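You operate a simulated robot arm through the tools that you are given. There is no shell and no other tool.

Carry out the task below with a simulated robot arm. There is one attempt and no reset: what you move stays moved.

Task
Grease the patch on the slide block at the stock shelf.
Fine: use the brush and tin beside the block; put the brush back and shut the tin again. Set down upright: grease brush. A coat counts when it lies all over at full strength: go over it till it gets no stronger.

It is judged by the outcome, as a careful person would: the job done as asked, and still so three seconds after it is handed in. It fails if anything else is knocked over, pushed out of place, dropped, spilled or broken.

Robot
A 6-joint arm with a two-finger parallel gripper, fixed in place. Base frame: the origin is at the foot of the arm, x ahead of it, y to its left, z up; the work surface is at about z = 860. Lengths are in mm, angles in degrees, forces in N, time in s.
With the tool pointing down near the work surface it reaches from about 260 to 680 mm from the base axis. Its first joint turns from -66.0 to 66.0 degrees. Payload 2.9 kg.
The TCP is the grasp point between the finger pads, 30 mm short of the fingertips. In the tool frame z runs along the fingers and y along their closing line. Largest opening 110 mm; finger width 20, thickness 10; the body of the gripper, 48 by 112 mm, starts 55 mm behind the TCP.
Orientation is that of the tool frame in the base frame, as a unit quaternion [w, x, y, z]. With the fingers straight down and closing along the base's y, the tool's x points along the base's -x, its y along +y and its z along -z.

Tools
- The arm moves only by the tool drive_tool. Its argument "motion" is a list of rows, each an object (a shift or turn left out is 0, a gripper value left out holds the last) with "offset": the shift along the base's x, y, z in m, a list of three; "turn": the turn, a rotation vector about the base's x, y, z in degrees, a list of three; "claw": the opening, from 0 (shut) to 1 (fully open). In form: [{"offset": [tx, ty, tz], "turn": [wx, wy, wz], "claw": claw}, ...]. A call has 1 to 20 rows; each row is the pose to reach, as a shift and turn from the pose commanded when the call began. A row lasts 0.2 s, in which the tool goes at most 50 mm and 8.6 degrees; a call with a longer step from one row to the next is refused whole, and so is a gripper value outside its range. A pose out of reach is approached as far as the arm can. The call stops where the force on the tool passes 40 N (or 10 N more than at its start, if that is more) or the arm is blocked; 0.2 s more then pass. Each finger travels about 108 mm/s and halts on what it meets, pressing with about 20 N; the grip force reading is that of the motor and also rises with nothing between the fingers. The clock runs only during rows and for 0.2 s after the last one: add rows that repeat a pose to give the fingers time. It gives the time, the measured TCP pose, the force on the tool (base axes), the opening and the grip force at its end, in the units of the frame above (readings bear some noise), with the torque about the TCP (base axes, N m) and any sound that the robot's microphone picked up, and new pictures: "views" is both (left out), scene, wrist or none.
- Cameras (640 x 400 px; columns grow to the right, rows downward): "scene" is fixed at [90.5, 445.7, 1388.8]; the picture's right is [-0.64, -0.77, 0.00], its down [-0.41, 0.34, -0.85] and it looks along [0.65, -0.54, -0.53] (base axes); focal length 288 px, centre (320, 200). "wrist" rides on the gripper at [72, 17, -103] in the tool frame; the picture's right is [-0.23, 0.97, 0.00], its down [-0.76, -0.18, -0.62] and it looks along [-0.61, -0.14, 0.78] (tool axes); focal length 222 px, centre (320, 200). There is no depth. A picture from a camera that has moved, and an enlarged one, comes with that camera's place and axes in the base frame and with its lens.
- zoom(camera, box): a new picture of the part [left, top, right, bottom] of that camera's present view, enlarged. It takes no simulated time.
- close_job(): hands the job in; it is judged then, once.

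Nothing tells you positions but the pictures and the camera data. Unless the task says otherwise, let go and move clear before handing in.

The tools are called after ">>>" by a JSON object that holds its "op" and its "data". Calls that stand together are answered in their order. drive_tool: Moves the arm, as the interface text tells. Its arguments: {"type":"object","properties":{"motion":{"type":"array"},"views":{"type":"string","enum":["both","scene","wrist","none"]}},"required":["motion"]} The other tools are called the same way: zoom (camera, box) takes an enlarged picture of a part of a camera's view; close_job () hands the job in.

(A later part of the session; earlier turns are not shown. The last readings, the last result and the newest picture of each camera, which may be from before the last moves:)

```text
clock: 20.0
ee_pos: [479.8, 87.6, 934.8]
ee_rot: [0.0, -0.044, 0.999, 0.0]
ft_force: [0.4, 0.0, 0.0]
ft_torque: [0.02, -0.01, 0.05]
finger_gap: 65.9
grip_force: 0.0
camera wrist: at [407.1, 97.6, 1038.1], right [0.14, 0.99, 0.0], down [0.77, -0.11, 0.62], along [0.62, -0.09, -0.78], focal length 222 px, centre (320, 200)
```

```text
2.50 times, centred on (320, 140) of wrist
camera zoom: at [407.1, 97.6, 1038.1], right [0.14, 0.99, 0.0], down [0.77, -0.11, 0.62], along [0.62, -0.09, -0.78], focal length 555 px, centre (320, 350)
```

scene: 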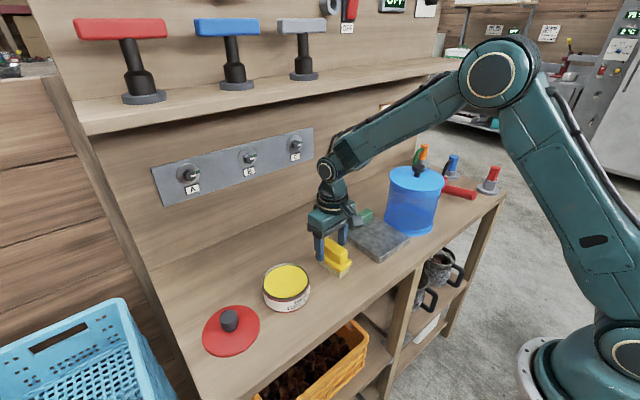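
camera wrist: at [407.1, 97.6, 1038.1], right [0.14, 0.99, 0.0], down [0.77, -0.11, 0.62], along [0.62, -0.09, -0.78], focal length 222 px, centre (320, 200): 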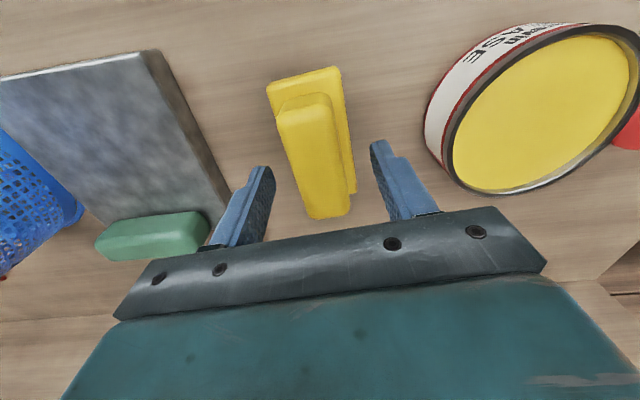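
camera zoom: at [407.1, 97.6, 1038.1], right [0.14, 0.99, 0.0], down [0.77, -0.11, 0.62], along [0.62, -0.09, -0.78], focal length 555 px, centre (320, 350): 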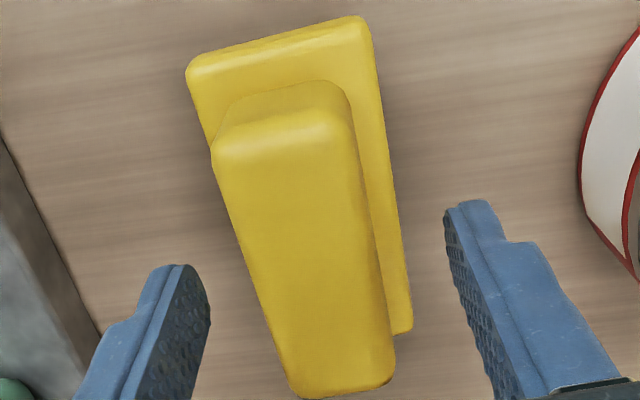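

The fingers straddle the handle squarely. I'll lower 3 mm more and close on it.

>>> {"op": "drive_tool", "data": {"motion": [{"offset": [0, 0, -0.003], "claw": 0.6}, {"offset": [0, 0, -0.003], "claw": 0.35}, {"offset": [0, 0, -0.003], "claw": 0.15}, {"offset": [0, 0, -0.003], "claw": 0.15}, {"offset": [0, 0, -0.003], "claw": 0.15}]}}

>>> {"op": "zoom", "data": {"camera": "scene", "box": [300, 210, 380, 290]}}

>>> {"op": "zoom", "data": {"camera": "wrist", "box": [220, 60, 420, 220]}}

```text
clock: 21.2
ee_pos: [479.1, 86.1, 933.3]
ee_rot: [0.0, -0.044, 0.999, 0.0]
ft_force: [-0.3, -0.3, -0.8]
ft_torque: [-0.02, 0.04, -0.02]
finger_gap: 29.6
grip_force: 20.4
camera wrist: at [406.5, 97.8, 1035.3], right [0.14, 0.99, 0.0], down [0.77, -0.11, 0.62], along [0.62, -0.09, -0.78], focal length 222 px, centre (320, 200)
```

scene: 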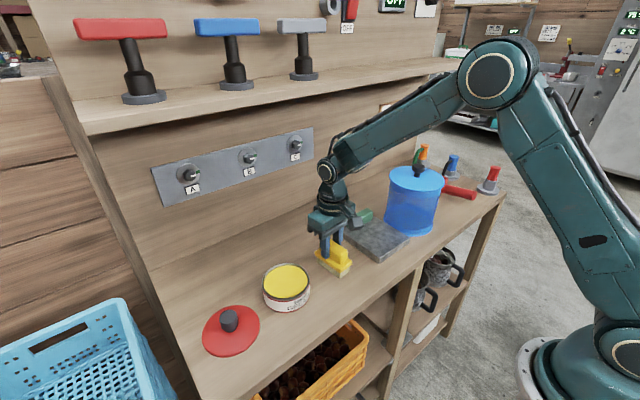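
wrist: 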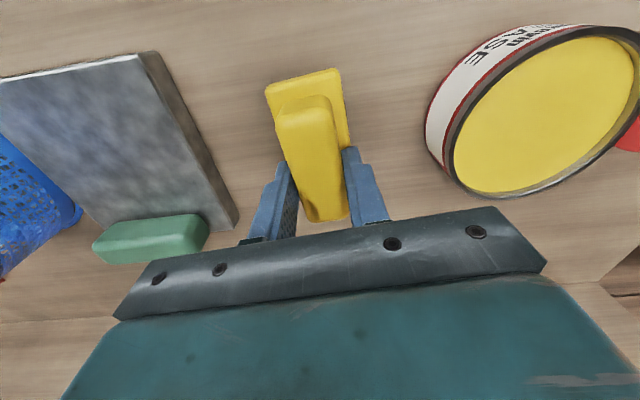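

```text
5.00 times, centred on (340, 250) of scene
camera zoom: at [90.6, 445.7, 1388.8], right [-0.64, -0.77, 0.0], down [-0.41, 0.34, -0.85], along [0.65, -0.54, -0.53], focal length 1438 px, centre (220, -50)
```

zoom: 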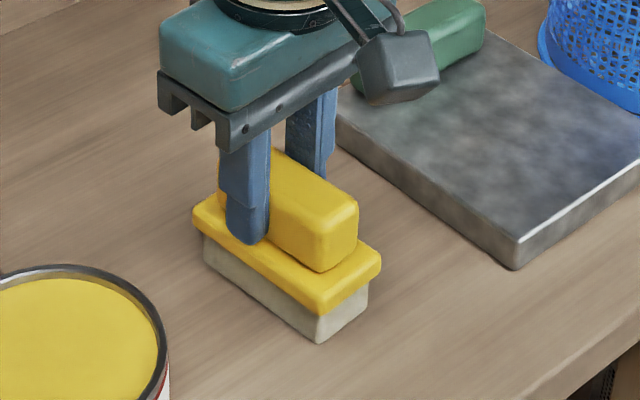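

```text
2.50 times, centred on (320, 140) of wrist
camera zoom: at [406.5, 97.8, 1035.3], right [0.14, 0.99, 0.0], down [0.77, -0.11, 0.62], along [0.62, -0.09, -0.78], focal length 555 px, centre (320, 350)
```

zoom: 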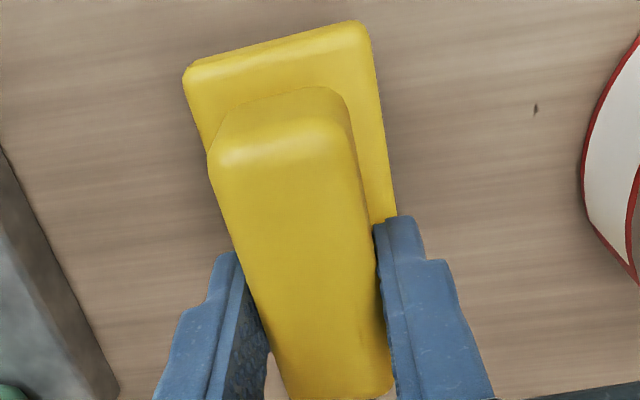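

The handle is gripped at about 29.6 mm and the brush hasn't shifted. I'll lift it straight up and carry it above the tin, holding well over the rim to check centring.

>>> {"op": "drive_tool", "data": {"motion": [{"offset": [0, 0, 0.005], "claw": 0.15}, {"offset": [0, 0, 0.02], "claw": 0.15}, {"offset": [0, 0, 0.05], "claw": 0.15}, {"offset": [0, 0.02, 0.075], "claw": 0.15}, {"offset": [-0.002, 0.06, 0.075], "claw": 0.15}, {"offset": [-0.004, 0.1, 0.075], "claw": 0.15}, {"offset": [-0.005, 0.137, 0.07], "claw": 0.15}, {"offset": [-0.005, 0.137, 0.065], "claw": 0.15}, {"offset": [-0.005, 0.137, 0.065], "claw": 0.15}]}}

>>> {"op": "zoom", "data": {"camera": "scene", "box": [230, 220, 350, 320]}}

>>> {"op": "zoom", "data": {"camera": "wrist", "box": [200, 40, 440, 220]}}

```text
clock: 23.2
ee_pos: [475.2, 223.1, 996.0]
ee_rot: [0.0, -0.043, 0.999, -0.001]
ft_force: [-0.9, 0.1, -0.8]
ft_torque: [-0.01, -0.01, 0.03]
finger_gap: 29.8
grip_force: 19.8
camera wrist: at [402.1, 235.0, 1098.6], right [0.14, 0.99, 0.0], down [0.77, -0.11, 0.62], along [0.62, -0.09, -0.78], focal length 222 px, centre (320, 200)
```

scene: 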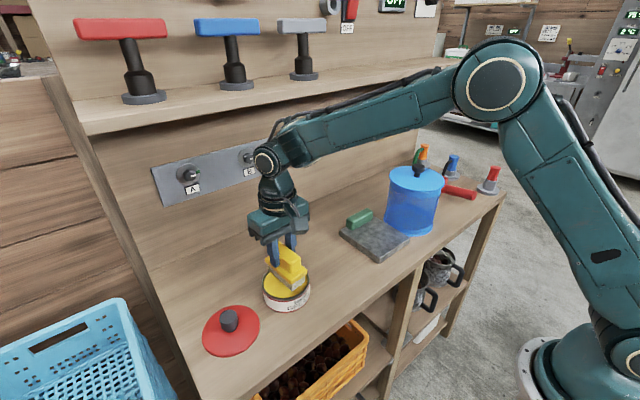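
wrist: 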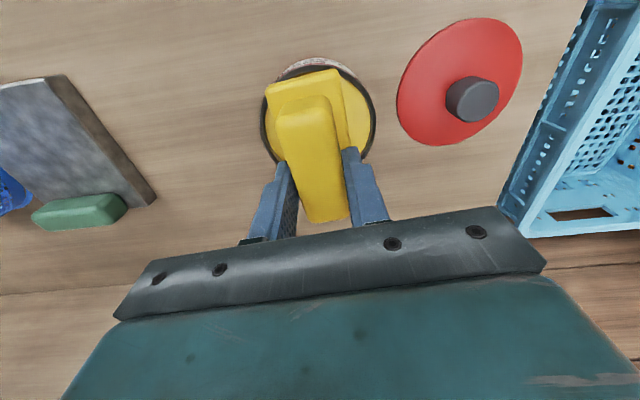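

```text
4.00 times, centred on (290, 270) of scene
camera zoom: at [90.5, 445.8, 1388.8], right [-0.64, -0.77, 0.0], down [-0.41, 0.34, -0.85], along [0.65, -0.54, -0.53], focal length 1151 px, centre (440, -80)
```

zoom: 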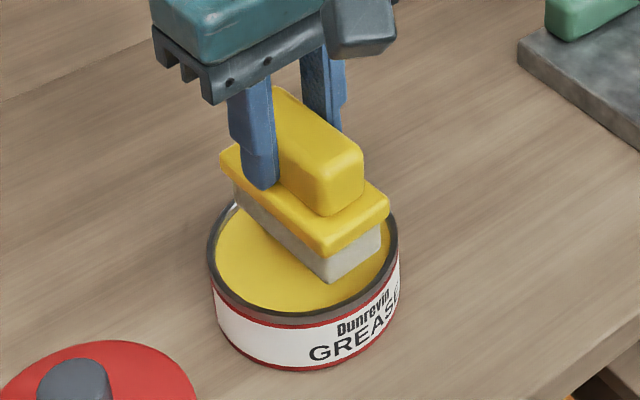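

```text
2.22 times, centred on (320, 130) of wrist
camera zoom: at [402.1, 235.0, 1098.6], right [0.14, 0.99, 0.0], down [0.77, -0.11, 0.62], along [0.62, -0.09, -0.78], focal length 494 px, centre (320, 356)
```

zoom: 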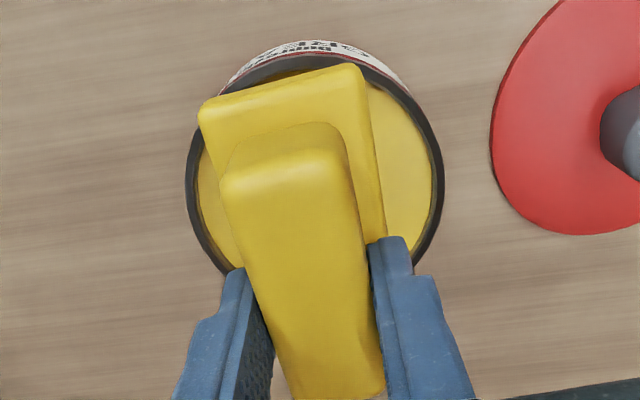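

The brush hangs over the tin, but I need its exact offset before dipping since the fit is tight. Zooming in closely.

>>> {"op": "zoom", "data": {"camera": "scene", "box": [260, 225, 350, 305]}}

>>> {"op": "zoom", "data": {"camera": "wrist", "box": [250, 40, 400, 160]}}

```text
5.00 times, centred on (305, 265) of scene
camera zoom: at [90.5, 445.8, 1388.8], right [-0.64, -0.77, 0.0], down [-0.41, 0.34, -0.85], along [0.65, -0.54, -0.53], focal length 1438 px, centre (395, -125)
```

zoom: 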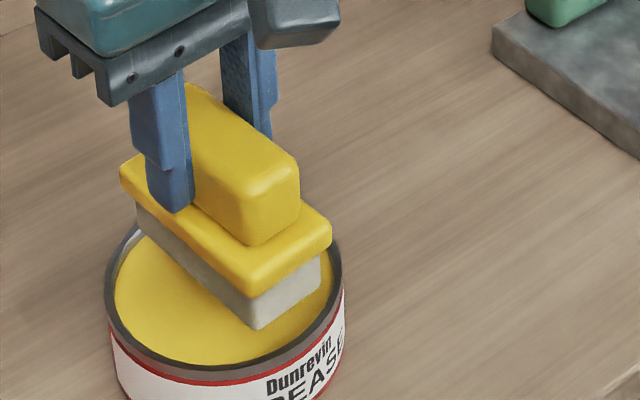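

```text
3.33 times, centred on (325, 100) of wrist
camera zoom: at [402.1, 235.0, 1098.6], right [0.14, 0.99, 0.0], down [0.77, -0.11, 0.62], along [0.62, -0.09, -0.78], focal length 740 px, centre (303, 533)
```

zoom: 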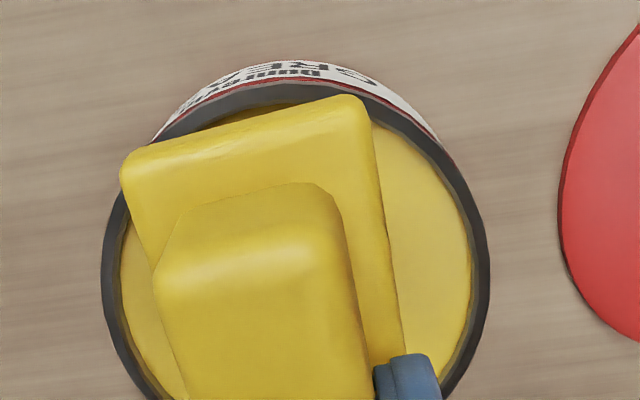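

Measured: bristles are about 77 × 33 mm and their centre lies about 7 mm nearer the base than my TCP. I'll shift so the bristles centre on the tin (≈476, 222) and lower to just above the rim to check.

>>> {"op": "drive_tool", "data": {"motion": [{"offset": [0.0075, -0.0024, 0], "claw": 0.15}, {"offset": [0.0075, -0.0024, -0.01], "claw": 0.15}, {"offset": [0.0075, -0.0024, -0.018], "claw": 0.15}, {"offset": [0.0075, -0.0024, -0.018], "claw": 0.15}], "views": "none"}}

>>> {"op": "zoom", "data": {"camera": "scene", "box": [250, 230, 340, 310]}}

>>> {"op": "zoom", "data": {"camera": "wrist", "box": [250, 40, 400, 160]}}

```text
clock: 24.2
ee_pos: [481.3, 220.5, 977.6]
ee_rot: [0.001, -0.044, 0.999, 0.0]
ft_force: [0.0, 0.4, -0.8]
ft_torque: [0.03, -0.03, 0.02]
finger_gap: 29.6
grip_force: 19.9
```

```text
5.00 times, centred on (295, 270) of scene
camera zoom: at [90.6, 445.7, 1388.8], right [-0.64, -0.77, 0.0], down [-0.41, 0.34, -0.85], along [0.65, -0.54, -0.53], focal length 1438 px, centre (445, -150)
```

zoom: 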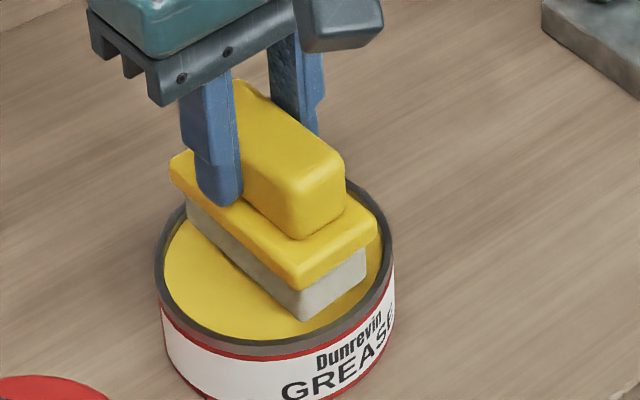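

```text
3.33 times, centred on (325, 100) of wrist
camera zoom: at [409.0, 233.0, 1081.1], right [0.14, 0.99, 0.0], down [0.77, -0.11, 0.62], along [0.62, -0.09, -0.78], focal length 740 px, centre (303, 533)
```

zoom: 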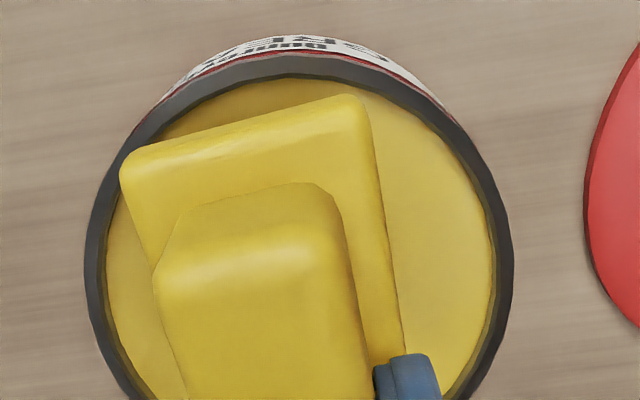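

The bristles now clear the inner rim by a few millimetres all round. I'll lower gently into the grease.

>>> {"op": "drive_tool", "data": {"motion": [{"offset": [0.0015, 0, -0.004], "claw": 0.15}, {"offset": [0.0015, 0, -0.007], "claw": 0.15}, {"offset": [0.0015, 0, -0.01], "claw": 0.15}, {"offset": [0.0015, 0, -0.012], "claw": 0.15}], "views": "none"}}

>>> {"op": "zoom", "data": {"camera": "scene", "box": [250, 230, 340, 310]}}

```text
clock: 25.2
ee_pos: [484.2, 221.4, 968.2]
ee_rot: [0.002, -0.043, 0.999, 0.001]
ft_force: [0.3, -2.8, 17.4]
ft_torque: [-0.17, -0.07, -0.01]
finger_gap: 29.7
grip_force: 20.6
```

```text
5.00 times, centred on (295, 270) of scene
camera zoom: at [90.3, 445.5, 1388.9], right [-0.64, -0.77, 0.0], down [-0.41, 0.34, -0.85], along [0.65, -0.54, -0.53], focal length 1438 px, centre (445, -150)
```

zoom: 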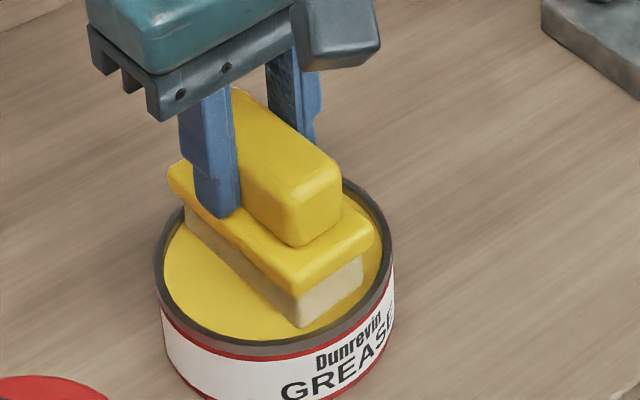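

Contact at about 17 N on the grease surface, and the bristles are taking on colour. I'll hold a moment with less force and then lift to inspect.

>>> {"op": "drive_tool", "data": {"motion": [{"offset": [0, 0, 0.001], "claw": 0.15}, {"offset": [0, 0, 0.001], "claw": 0.15}, {"offset": [0, 0, 0.001], "claw": 0.15}, {"offset": [0, 0, 0.001], "claw": 0.15}], "views": "none"}}

>>> {"op": "zoom", "data": {"camera": "scene", "box": [250, 230, 340, 310]}}

```text
clock: 26.2
ee_pos: [484.1, 220.2, 967.8]
ee_rot: [0.001, -0.044, 0.999, 0.001]
ft_force: [5.5, 0.6, 14.9]
ft_torque: [0.04, -0.27, 0.02]
finger_gap: 29.9
grip_force: 20.5
```

```text
5.00 times, centred on (295, 270) of scene
camera zoom: at [90.5, 445.7, 1388.9], right [-0.64, -0.77, 0.0], down [-0.41, 0.34, -0.85], along [0.65, -0.54, -0.53], focal length 1438 px, centre (445, -150)
```

zoom: 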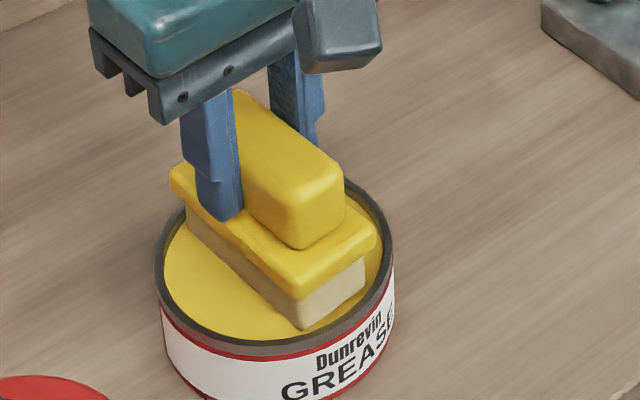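

>>> {"op": "drive_tool", "data": {"motion": [{"offset": [0, 0, 0.005], "claw": 0.15}, {"offset": [0, 0, 0.015], "claw": 0.15}, {"offset": [0, 0, 0.035], "claw": 0.15}, {"offset": [0, 0, 0.06], "claw": 0.15}, {"offset": [0, 0, 0.06], "claw": 0.15}], "views": "none"}}

>>> {"op": "zoom", "data": {"camera": "scene", "box": [250, 210, 350, 310]}}

```text
clock: 27.4
ee_pos: [483.2, 220.9, 1026.5]
ee_rot: [-0.001, -0.043, 0.999, 0.0]
ft_force: [-0.9, 0.1, -1.9]
ft_torque: [0.01, 0.01, 0.01]
finger_gap: 29.6
grip_force: 19.9
```

```text
4.00 times, centred on (300, 260) of scene
camera zoom: at [90.5, 445.7, 1388.8], right [-0.64, -0.77, 0.0], down [-0.41, 0.34, -0.85], along [0.65, -0.54, -0.53], focal length 1151 px, centre (400, -40)
```

zoom: 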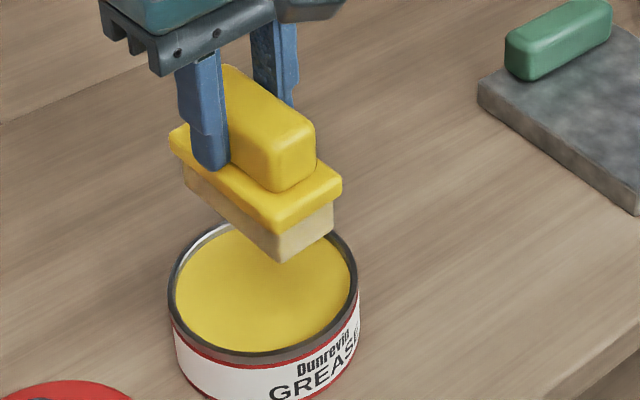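

The bristles are now evenly tan: the brush is loaded. I'll carry it toward the block while turning 90° so its long side runs across the block; that keeps the gripper body away from the basket and puts the camera on the free side.

>>> {"op": "drive_tool", "data": {"motion": [{"offset": [-0.002, -0.015, 0.005], "turn": [0, 0, -7], "claw": 0.15}, {"offset": [-0.004, -0.035, 0.005], "turn": [0, 0, -14], "claw": 0.15}, {"offset": [-0.007, -0.057, 0.005], "turn": [0, 0, -21], "claw": 0.15}, {"offset": [-0.01, -0.08, 0.003], "turn": [0, 0, -28], "claw": 0.15}, {"offset": [-0.013, -0.103, 0], "turn": [0, 0, -35], "claw": 0.15}, {"offset": [-0.016, -0.126, -0.003], "turn": [0, 0, -42], "claw": 0.15}, {"offset": [-0.019, -0.149, -0.006], "turn": [0, 0, -49], "claw": 0.15}, {"offset": [-0.022, -0.172, -0.01], "turn": [0, 0, -56], "claw": 0.15}, {"offset": [-0.025, -0.195, -0.014], "turn": [0, 0, -63], "claw": 0.15}, {"offset": [-0.028, -0.218, -0.018], "turn": [0, 0, -70], "claw": 0.15}, {"offset": [-0.031, -0.241, -0.022], "turn": [0, 0, -77], "claw": 0.15}, {"offset": [-0.034, -0.262, -0.026], "turn": [0, 0, -84], "claw": 0.15}, {"offset": [-0.035, -0.2776, -0.027], "turn": [0, 0, -91], "claw": 0.15}, {"offset": [-0.035, -0.2776, -0.027], "turn": [0, 0, -95], "claw": 0.15}, {"offset": [-0.035, -0.2776, -0.027], "turn": [0, 0, -95], "claw": 0.15}]}}

>>> {"op": "zoom", "data": {"camera": "scene", "box": [325, 160, 455, 270]}}

>>> {"op": "zoom", "data": {"camera": "wrist", "box": [200, 40, 440, 220]}}

```text
clock: 30.6
ee_pos: [450.8, -57.7, 1001.0]
ee_rot: [0.0, 0.708, 0.706, 0.0]
ft_force: [0.2, 0.7, -0.1]
ft_torque: [-0.02, 0.0, 0.0]
finger_gap: 29.7
grip_force: 20.6
camera wrist: at [467.0, 16.4, 1103.0], right [0.97, -0.23, 0.0], down [-0.18, -0.76, 0.62], along [-0.14, -0.61, -0.78], focal length 222 px, centre (320, 200)
```

scene: 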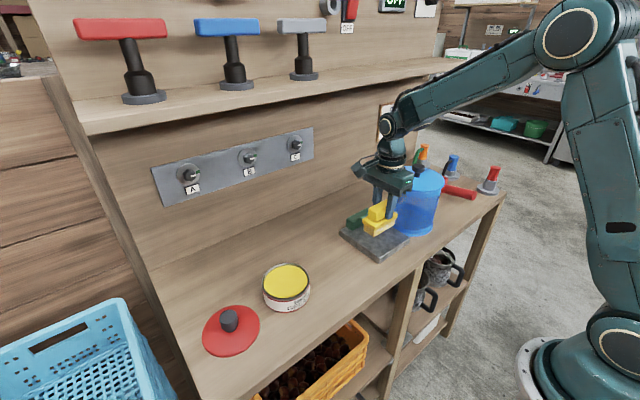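
wrist: 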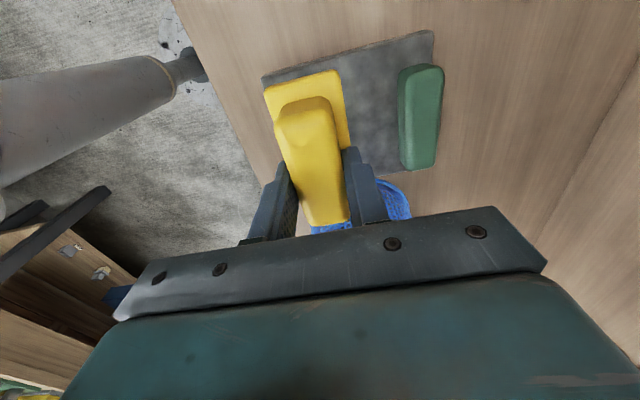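

```text
3.64 times, centred on (390, 215) of scene
camera zoom: at [90.6, 445.7, 1388.8], right [-0.64, -0.77, 0.0], down [-0.41, 0.34, -0.85], along [0.65, -0.54, -0.53], focal length 1046 px, centre (66, 146)
```

zoom: 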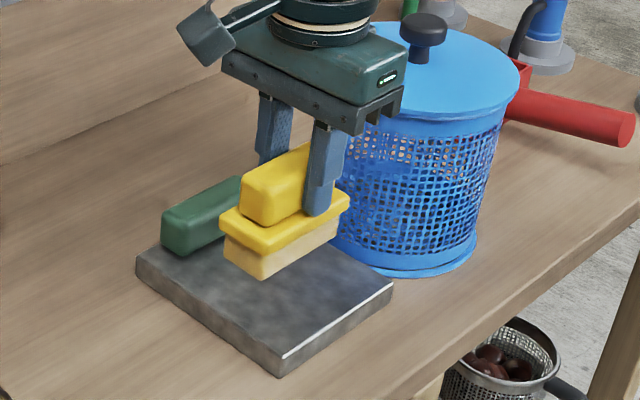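

```text
2.22 times, centred on (320, 130) of wrist
camera zoom: at [467.0, 16.4, 1103.0], right [0.97, -0.23, 0.0], down [-0.18, -0.76, 0.62], along [-0.14, -0.61, -0.78], focal length 494 px, centre (320, 356)
```

zoom: 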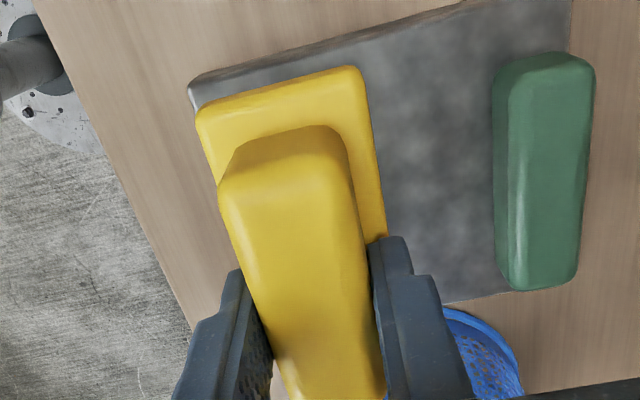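

The brush is squared up over the block: bristles about x 432–467, y −93 to −14, with the basket lid edge near y −140. I'll lower toward the block surface in small steps for a light press.

>>> {"op": "drive_tool", "data": {"motion": [{"offset": [0, 0.002, -0.02], "claw": 0.15}, {"offset": [0, 0.002, -0.04], "claw": 0.15}, {"offset": [0, 0.002, -0.047], "claw": 0.15}, {"offset": [0, 0.002, -0.05], "claw": 0.15}, {"offset": [0, 0.002, -0.052], "claw": 0.15}], "views": "none"}}

>>> {"op": "zoom", "data": {"camera": "scene", "box": [325, 160, 455, 270]}}

```text
clock: 31.8
ee_pos: [449.2, -56.4, 949.7]
ee_rot: [0.001, 0.707, 0.707, 0.002]
ft_force: [-8.2, -0.4, 33.0]
ft_torque: [0.15, 0.66, 0.05]
finger_gap: 30.1
grip_force: 19.9
```

```text
3.64 times, centred on (390, 215) of scene
camera zoom: at [89.9, 445.8, 1388.9], right [-0.64, -0.77, 0.0], down [-0.41, 0.34, -0.85], along [0.65, -0.54, -0.53], focal length 1046 px, centre (66, 146)
```

zoom: 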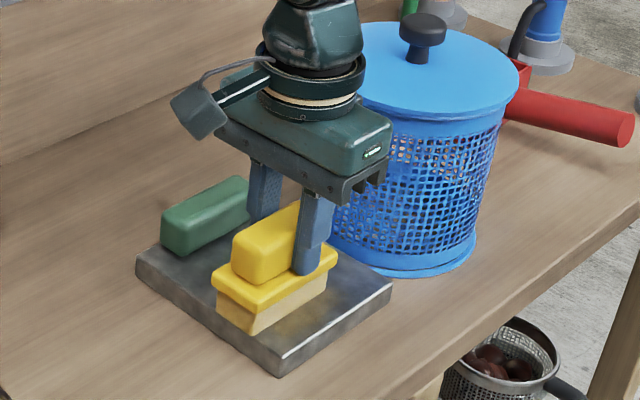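

Contact came a bit earlier than expected with 33 N, more than I want. I'll ease up about 1.7 mm and check the press force.

>>> {"op": "drive_tool", "data": {"motion": [{"offset": [0, 0, 0.0017], "claw": 0.15}, {"offset": [0, 0, 0.0017], "claw": 0.15}], "views": "none"}}

>>> {"op": "zoom", "data": {"camera": "wrist", "box": [200, 20, 480, 200]}}

>>> {"op": "zoom", "data": {"camera": "scene", "box": [335, 200, 425, 270]}}

```text
clock: 32.4
ee_pos: [449.4, -55.1, 949.3]
ee_rot: [0.001, 0.707, 0.707, 0.001]
ft_force: [-1.1, -1.1, 22.4]
ft_torque: [-0.19, 0.1, -0.05]
finger_gap: 29.4
grip_force: 20.6
```

```text
2.22 times, centred on (340, 110) of wrist
camera zoom: at [466.2, 18.6, 1052.9], right [0.97, -0.23, 0.0], down [-0.18, -0.76, 0.62], along [-0.14, -0.61, -0.78], focal length 494 px, centre (276, 400)
```

zoom: 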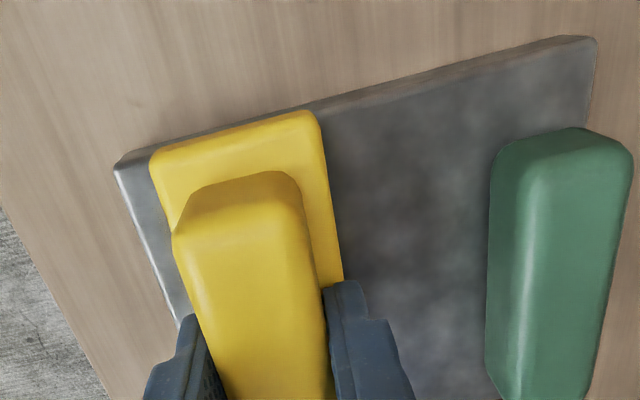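

```text
5.71 times, centred on (380, 235) of scene
camera zoom: at [90.2, 445.7, 1388.8], right [-0.64, -0.77, 0.0], down [-0.41, 0.34, -0.85], along [0.65, -0.54, -0.53], focal length 1644 px, centre (-23, 0)
```

zoom: 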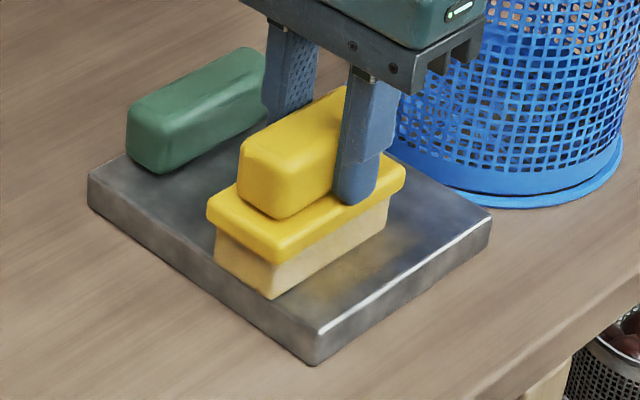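

A yellow smear is appearing on the metal. I'll ease off a little more and do a first slow stroke over lane A (the side away from the basket), toward the front edge and back toward the green grip.

>>> {"op": "drive_tool", "data": {"motion": [{"offset": [0, 0, 0.001], "claw": 0.15}, {"offset": [-0.008, 0, 0.001], "claw": 0.15}, {"offset": [-0.016, 0, 0.001], "claw": 0.15}, {"offset": [-0.022, 0, 0.001], "claw": 0.15}, {"offset": [-0.022, 0, 0.001], "claw": 0.15}, {"offset": [-0.012, 0, 0.001], "claw": 0.15}, {"offset": [0, 0, 0.001], "claw": 0.15}, {"offset": [0.01, 0, 0.001], "claw": 0.15}, {"offset": [0.02, 0, 0.001], "claw": 0.15}, {"offset": [0.03, 0, 0.001], "claw": 0.15}, {"offset": [0.03, 0, 0.001], "claw": 0.15}], "views": "none"}}

>>> {"op": "zoom", "data": {"camera": "wrist", "box": [200, 20, 480, 200]}}

>>> {"op": "zoom", "data": {"camera": "scene", "box": [335, 200, 425, 270]}}

```text
clock: 34.8
ee_pos: [480.8, -54.5, 950.5]
ee_rot: [0.0, 0.707, 0.707, 0.0]
ft_force: [-0.3, -0.6, -2.6]
ft_torque: [-0.03, 0.01, 0.0]
finger_gap: 29.8
grip_force: 20.0
```

```text
2.22 times, centred on (340, 110) of wrist
camera zoom: at [497.2, 18.7, 1054.0], right [0.97, -0.23, 0.0], down [-0.18, -0.76, 0.62], along [-0.14, -0.61, -0.78], focal length 494 px, centre (276, 400)
```

zoom: 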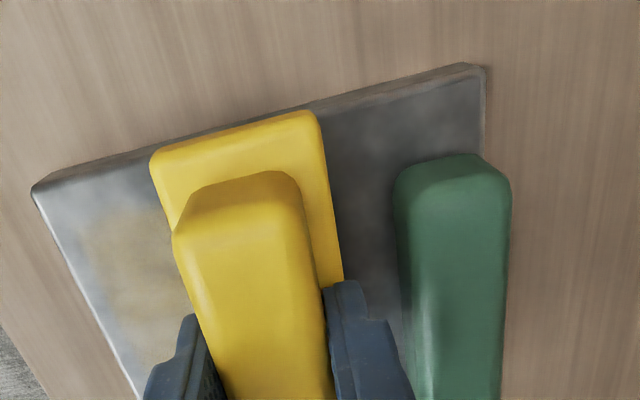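

```text
5.71 times, centred on (380, 235) of scene
camera zoom: at [90.6, 445.7, 1388.8], right [-0.64, -0.77, 0.0], down [-0.41, 0.34, -0.85], along [0.65, -0.54, -0.53], focal length 1644 px, centre (-23, 0)
```

zoom: 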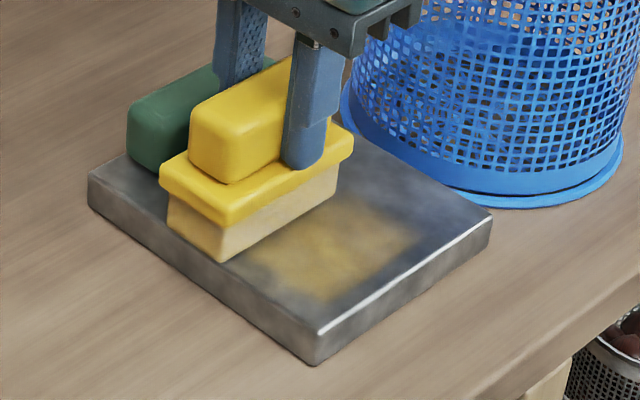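

The coat shows up inside a rectangle with straight edges, starting near x 417 and y −27, so the patch is smaller than the block and I can stay well clear of the basket. I'll shift the lane toward the block's centre and set a light press, then read the force.

>>> {"op": "drive_tool", "data": {"motion": [{"offset": [0, -0.006, 0.0], "claw": 0.15}, {"offset": [0, -0.013, -0.0005], "claw": 0.15}, {"offset": [0, -0.013, -0.001], "claw": 0.15}, {"offset": [0, -0.013, -0.001], "claw": 0.15}], "views": "none"}}

>>> {"op": "zoom", "data": {"camera": "scene", "box": [335, 200, 425, 270]}}

```text
clock: 35.8
ee_pos: [478.9, -66.2, 950.3]
ee_rot: [0.001, 0.707, 0.707, 0.001]
ft_force: [0.8, -1.1, 4.3]
ft_torque: [-0.03, 0.06, 0.05]
finger_gap: 29.9
grip_force: 20.1
```

```text
5.71 times, centred on (380, 235) of scene
camera zoom: at [90.5, 445.7, 1388.8], right [-0.64, -0.77, 0.0], down [-0.41, 0.34, -0.85], along [0.65, -0.54, -0.53], focal length 1644 px, centre (-23, 0)
```

zoom: 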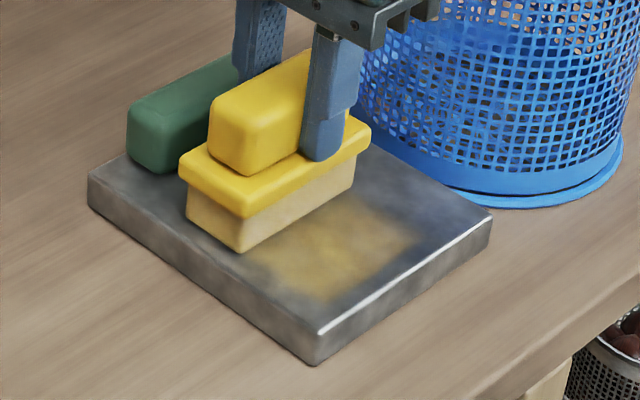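

Light contact at about 4 N. I'll press a touch more and stroke the whole length: to the green grip, to the front edge, and back.

>>> {"op": "drive_tool", "data": {"motion": [{"offset": [0.01, 0, -0.0005], "claw": 0.15}, {"offset": [0.02, 0, -0.0005], "claw": 0.15}, {"offset": [0.025, 0, -0.0005], "claw": 0.15}, {"offset": [0.016, 0, -0.0005], "claw": 0.15}, {"offset": [0.006, 0, -0.0005], "claw": 0.15}, {"offset": [-0.004, 0, -0.0005], "claw": 0.15}, {"offset": [-0.014, 0, -0.0005], "claw": 0.15}, {"offset": [-0.024, 0, -0.0005], "claw": 0.15}, {"offset": [-0.034, 0, -0.0005], "claw": 0.15}, {"offset": [-0.044, 0, -0.0005], "claw": 0.15}, {"offset": [-0.054, 0, -0.0005], "claw": 0.15}, {"offset": [-0.044, 0, -0.0005], "claw": 0.15}, {"offset": [-0.034, 0, -0.0005], "claw": 0.15}, {"offset": [-0.024, 0, -0.0005], "claw": 0.15}, {"offset": [-0.014, 0, -0.0005], "claw": 0.15}, {"offset": [-0.004, 0, -0.0005], "claw": 0.15}, {"offset": [0.006, 0, -0.0005], "claw": 0.15}, {"offset": [0.016, 0, -0.0005], "claw": 0.15}, {"offset": [0.025, 0, -0.0005], "claw": 0.15}], "views": "none"}}

>>> {"op": "zoom", "data": {"camera": "scene", "box": [335, 200, 425, 270]}}

>>> {"op": "zoom", "data": {"camera": "wrist", "box": [150, 20, 430, 200]}}

```text
clock: 39.8
ee_pos: [500.9, -68.3, 950.0]
ee_rot: [-0.003, 0.708, 0.707, -0.003]
ft_force: [-21.9, 2.1, 15.5]
ft_torque: [-0.49, 0.32, -0.14]
finger_gap: 29.8
grip_force: 20.3
```

```text
5.71 times, centred on (380, 235) of scene
camera zoom: at [89.5, 445.8, 1388.9], right [-0.64, -0.77, 0.0], down [-0.41, 0.34, -0.85], along [0.65, -0.54, -0.53], focal length 1644 px, centre (-23, 0)
```

zoom: 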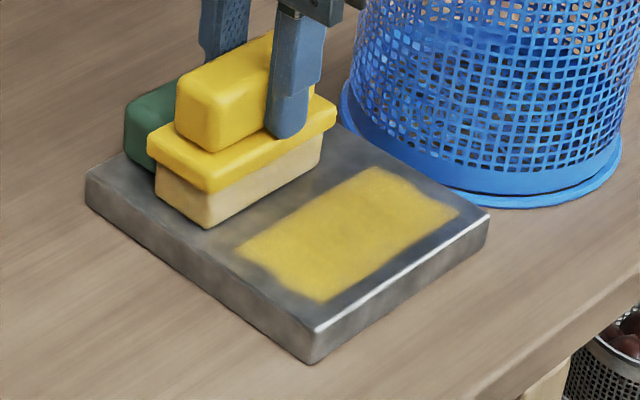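

```text
2.22 times, centred on (290, 110) of wrist
camera zoom: at [519.4, 5.1, 1052.8], right [0.97, -0.23, -0.01], down [-0.17, -0.76, 0.62], along [-0.15, -0.61, -0.78], focal length 494 px, centre (387, 400)
```

zoom: 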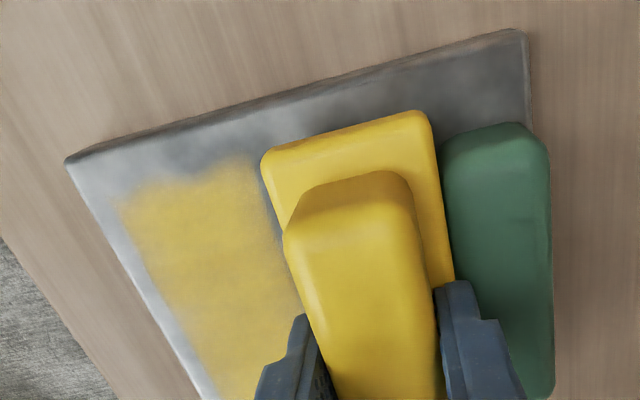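

The side force shows the flange touched the green grip, so I'm backing off at once. The patch now shows as a clear yellow rectangle (about x 418–467, y −128 to −28), and the grip area isn't needed.

>>> {"op": "drive_tool", "data": {"motion": [{"offset": [-0.006, 0, 0.0005], "claw": 0.15}, {"offset": [-0.008, 0, 0.004], "claw": 0.15}, {"offset": [-0.008, 0, 0.03], "claw": 0.15}, {"offset": [-0.008, 0, 0.055], "claw": 0.15}, {"offset": [-0.008, 0, 0.055], "claw": 0.15}]}}

>>> {"op": "zoom", "data": {"camera": "scene", "box": [335, 200, 425, 270]}}

>>> {"op": "zoom", "data": {"camera": "wrist", "box": [180, 40, 420, 220]}}

```text
clock: 41.0
ee_pos: [495.4, -67.9, 1003.3]
ee_rot: [0.0, 0.707, 0.707, -0.001]
ft_force: [0.2, 0.0, -1.7]
ft_torque: [0.0, -0.03, 0.03]
finger_gap: 29.9
grip_force: 20.4
camera wrist: at [512.7, 5.6, 1107.0], right [0.97, -0.23, 0.0], down [-0.18, -0.76, 0.62], along [-0.14, -0.61, -0.78], focal length 222 px, centre (320, 200)
```

scene: 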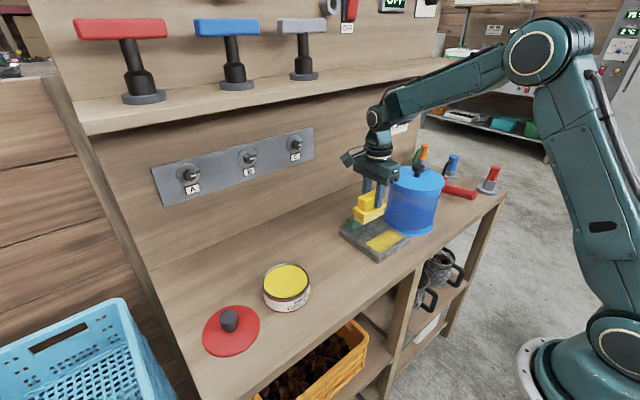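
wrist: 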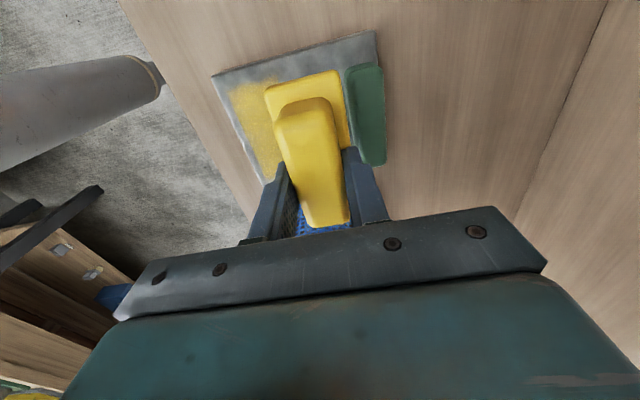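

```text
5.71 times, centred on (380, 235) of scene
camera zoom: at [90.5, 445.7, 1388.8], right [-0.64, -0.77, 0.0], down [-0.41, 0.34, -0.85], along [0.65, -0.54, -0.53], focal length 1644 px, centre (-23, 0)
```

zoom: 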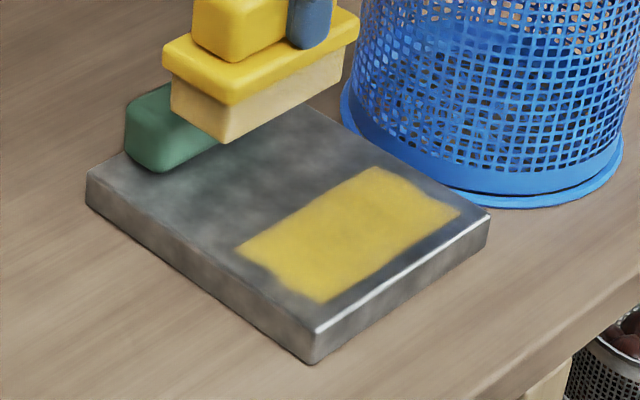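

```text
2.22 times, centred on (300, 130) of wrist
camera zoom: at [512.7, 5.6, 1107.0], right [0.97, -0.23, 0.0], down [-0.18, -0.76, 0.62], along [-0.14, -0.61, -0.78], focal length 494 px, centre (364, 356)
```

zoom: 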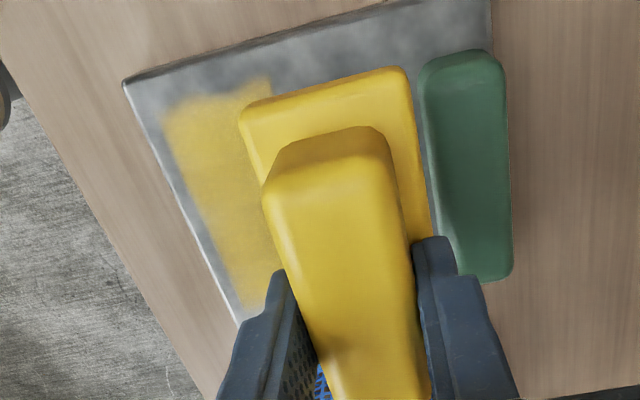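

The patch is clearly outlined in yellow now; the brush lifted cleanly. I'll continue coating, next with a lane shifted toward the basket side (still about 25 mm clear of the lid), staying short of the green grip.

>>> {"op": "drive_tool", "data": {"motion": [{"offset": [-0.03, -0.01, 0], "claw": 0.15}, {"offset": [-0.057, -0.02, 0], "claw": 0.15}, {"offset": [-0.057, -0.02, -0.03], "claw": 0.15}, {"offset": [-0.057, -0.02, -0.05], "claw": 0.15}, {"offset": [-0.057, -0.02, -0.0535], "claw": 0.15}, {"offset": [-0.057, -0.02, -0.0545], "claw": 0.15}, {"offset": [-0.057, -0.02, -0.0545], "claw": 0.15}]}}

>>> {"op": "zoom", "data": {"camera": "scene", "box": [335, 160, 455, 270]}}

```text
clock: 42.6
ee_pos: [438.3, -89.5, 949.5]
ee_rot: [0.0, 0.707, 0.707, 0.0]
ft_force: [-5.2, -1.9, 15.6]
ft_torque: [0.11, 0.42, 0.05]
finger_gap: 29.7
grip_force: 19.7
camera wrist: at [456.5, -15.2, 1053.0], right [0.97, -0.23, 0.0], down [-0.18, -0.76, 0.62], along [-0.14, -0.61, -0.78], focal length 222 px, centre (320, 200)
```

scene: 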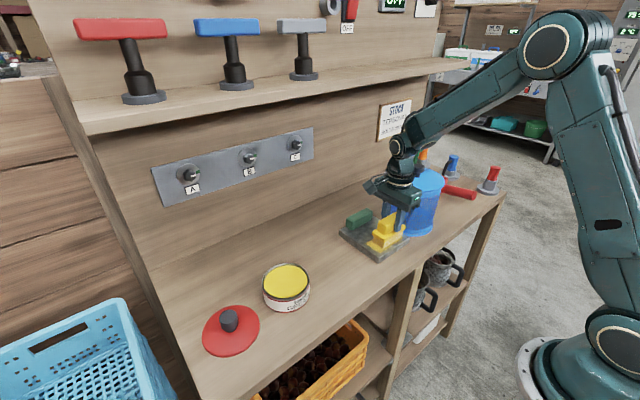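
wrist: 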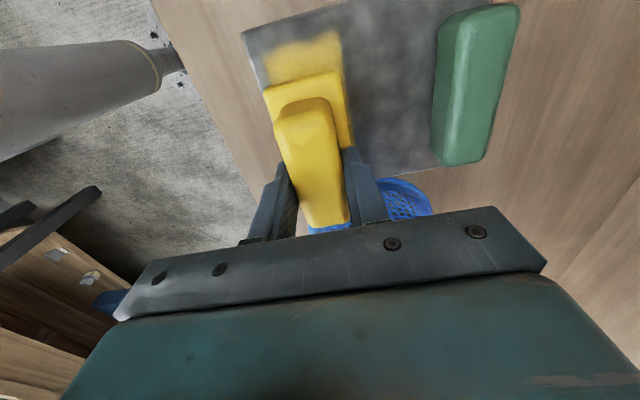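

```text
3.64 times, centred on (395, 215) of scene
camera zoom: at [90.2, 445.7, 1388.8], right [-0.64, -0.77, 0.0], down [-0.41, 0.34, -0.85], along [0.65, -0.54, -0.53], focal length 1046 px, centre (47, 146)
```

zoom: 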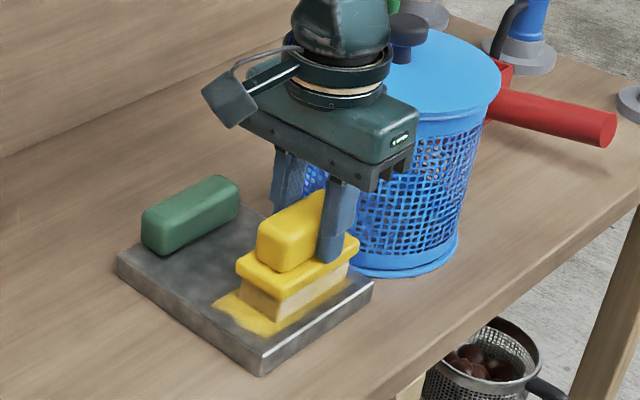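

>>> {"op": "drive_tool", "data": {"motion": [{"offset": [-0.008, 0, 0.0005], "claw": 0.15}, {"offset": [-0.016, 0, 0.0005], "claw": 0.15}, {"offset": [-0.006, 0, 0.0005], "claw": 0.15}, {"offset": [0.004, 0, 0.0005], "claw": 0.15}, {"offset": [0.014, 0, 0.0005], "claw": 0.15}, {"offset": [0.024, 0, 0.0005], "claw": 0.15}, {"offset": [0.034, 0, 0.0005], "claw": 0.15}, {"offset": [0.044, 0, 0.0005], "claw": 0.15}, {"offset": [0.034, 0, 0.0005], "claw": 0.15}, {"offset": [0.024, 0, 0.0005], "claw": 0.15}, {"offset": [0.014, 0, 0.0005], "claw": 0.15}, {"offset": [0.004, 0, 0.0005], "claw": 0.15}, {"offset": [-0.006, 0, 0.0005], "claw": 0.15}, {"offset": [-0.016, 0, 0.0005], "claw": 0.15}, {"offset": [-0.006, 0, 0.0005], "claw": 0.15}, {"offset": [0.004, 0, 0.0005], "claw": 0.15}, {"offset": [0.014, 0, 0.0005], "claw": 0.15}, {"offset": [0.024, 0, 0.0005], "claw": 0.15}, {"offset": [0.034, 0, 0.0005], "claw": 0.15}, {"offset": [0.044, 0, 0.0005], "claw": 0.15}], "views": "none"}}

>>> {"op": "zoom", "data": {"camera": "scene", "box": [335, 200, 425, 270]}}

>>> {"op": "zoom", "data": {"camera": "wrist", "box": [150, 20, 430, 200]}}

```text
clock: 46.8
ee_pos: [482.9, -87.9, 951.7]
ee_rot: [0.0, 0.707, 0.707, 0.0]
ft_force: [-0.3, -0.1, -1.6]
ft_torque: [-0.01, 0.01, -0.02]
finger_gap: 29.5
grip_force: 19.6
```

```text
5.71 times, centred on (380, 235) of scene
camera zoom: at [90.6, 445.7, 1388.8], right [-0.64, -0.77, 0.0], down [-0.41, 0.34, -0.85], along [0.65, -0.54, -0.53], focal length 1644 px, centre (-23, 0)
```

zoom: 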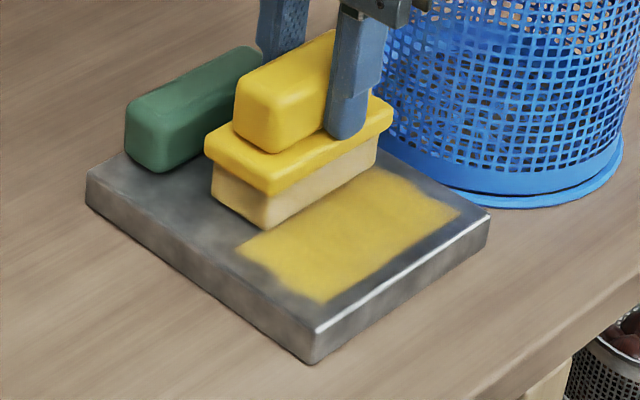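

```text
2.22 times, centred on (290, 110) of wrist
camera zoom: at [500.1, -14.5, 1053.6], right [0.97, -0.23, 0.0], down [-0.18, -0.76, 0.62], along [-0.14, -0.61, -0.78], focal length 494 px, centre (387, 400)
```

zoom: 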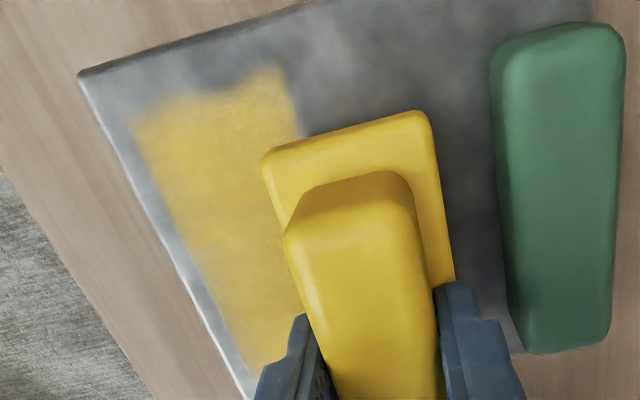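

Contact was barely there on that pass. I'll press slightly more and go over both lanes again.

>>> {"op": "drive_tool", "data": {"motion": [{"offset": [0, 0, -0.0007], "claw": 0.15}, {"offset": [-0.012, 0, -0.0007], "claw": 0.15}, {"offset": [-0.024, 0, -0.0007], "claw": 0.15}, {"offset": [-0.036, 0, -0.0007], "claw": 0.15}, {"offset": [-0.048, 0, -0.0007], "claw": 0.15}, {"offset": [-0.06, 0, -0.0007], "claw": 0.15}, {"offset": [-0.048, 0, -0.0007], "claw": 0.15}, {"offset": [-0.036, 0, -0.0007], "claw": 0.15}, {"offset": [-0.024, 0, -0.0007], "claw": 0.15}, {"offset": [-0.012, 0, -0.0007], "claw": 0.15}, {"offset": [0, 0, -0.0007], "claw": 0.15}, {"offset": [0, 0.013, -0.0007], "claw": 0.15}, {"offset": [0, 0.028, -0.0007], "claw": 0.15}, {"offset": [-0.012, 0.028, -0.0007], "claw": 0.15}, {"offset": [-0.024, 0.028, -0.0007], "claw": 0.15}, {"offset": [-0.036, 0.028, -0.0007], "claw": 0.15}, {"offset": [-0.048, 0.028, -0.0007], "claw": 0.15}, {"offset": [-0.06, 0.028, -0.0007], "claw": 0.15}, {"offset": [-0.048, 0.028, -0.0007], "claw": 0.15}, {"offset": [-0.036, 0.028, -0.0007], "claw": 0.15}], "views": "none"}}

>>> {"op": "drive_tool", "data": {"motion": [{"offset": [0.012, 0, 0], "claw": 0.15}, {"offset": [0.024, 0, 0], "claw": 0.15}, {"offset": [0.036, 0, 0], "claw": 0.15}, {"offset": [0.036, 0, 0], "claw": 0.15}], "views": "none"}}

>>> {"op": "zoom", "data": {"camera": "scene", "box": [335, 200, 425, 270]}}

>>> {"op": "zoom", "data": {"camera": "wrist", "box": [150, 20, 430, 200]}}

```text
clock: 51.0
ee_pos: [448.4, -60.8, 949.4]
ee_rot: [-0.001, 0.707, 0.707, 0.0]
ft_force: [-7.4, -0.6, 20.0]
ft_torque: [-0.01, 0.31, 0.01]
finger_gap: 29.8
grip_force: 19.7
```

```text
clock: 52.0
ee_pos: [483.8, -60.9, 949.7]
ee_rot: [0.0, 0.707, 0.707, 0.0]
ft_force: [-5.7, -0.8, 14.5]
ft_torque: [0.0, 0.2, -0.03]
finger_gap: 29.6
grip_force: 20.2
```

```text
5.71 times, centred on (380, 235) of scene
camera zoom: at [90.2, 445.7, 1388.8], right [-0.64, -0.77, 0.0], down [-0.41, 0.34, -0.85], along [0.65, -0.54, -0.53], focal length 1644 px, centre (-23, 0)
```

zoom: 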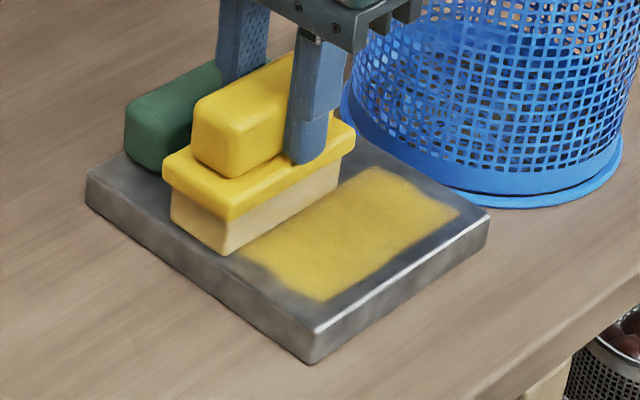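

```text
2.22 times, centred on (290, 110) of wrist
camera zoom: at [500.2, 13.4, 1052.9], right [0.97, -0.23, 0.0], down [-0.18, -0.76, 0.62], along [-0.14, -0.61, -0.78], focal length 494 px, centre (387, 400)
```

zoom: 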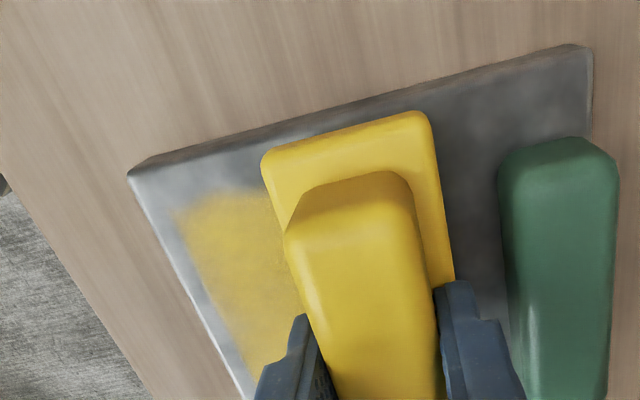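

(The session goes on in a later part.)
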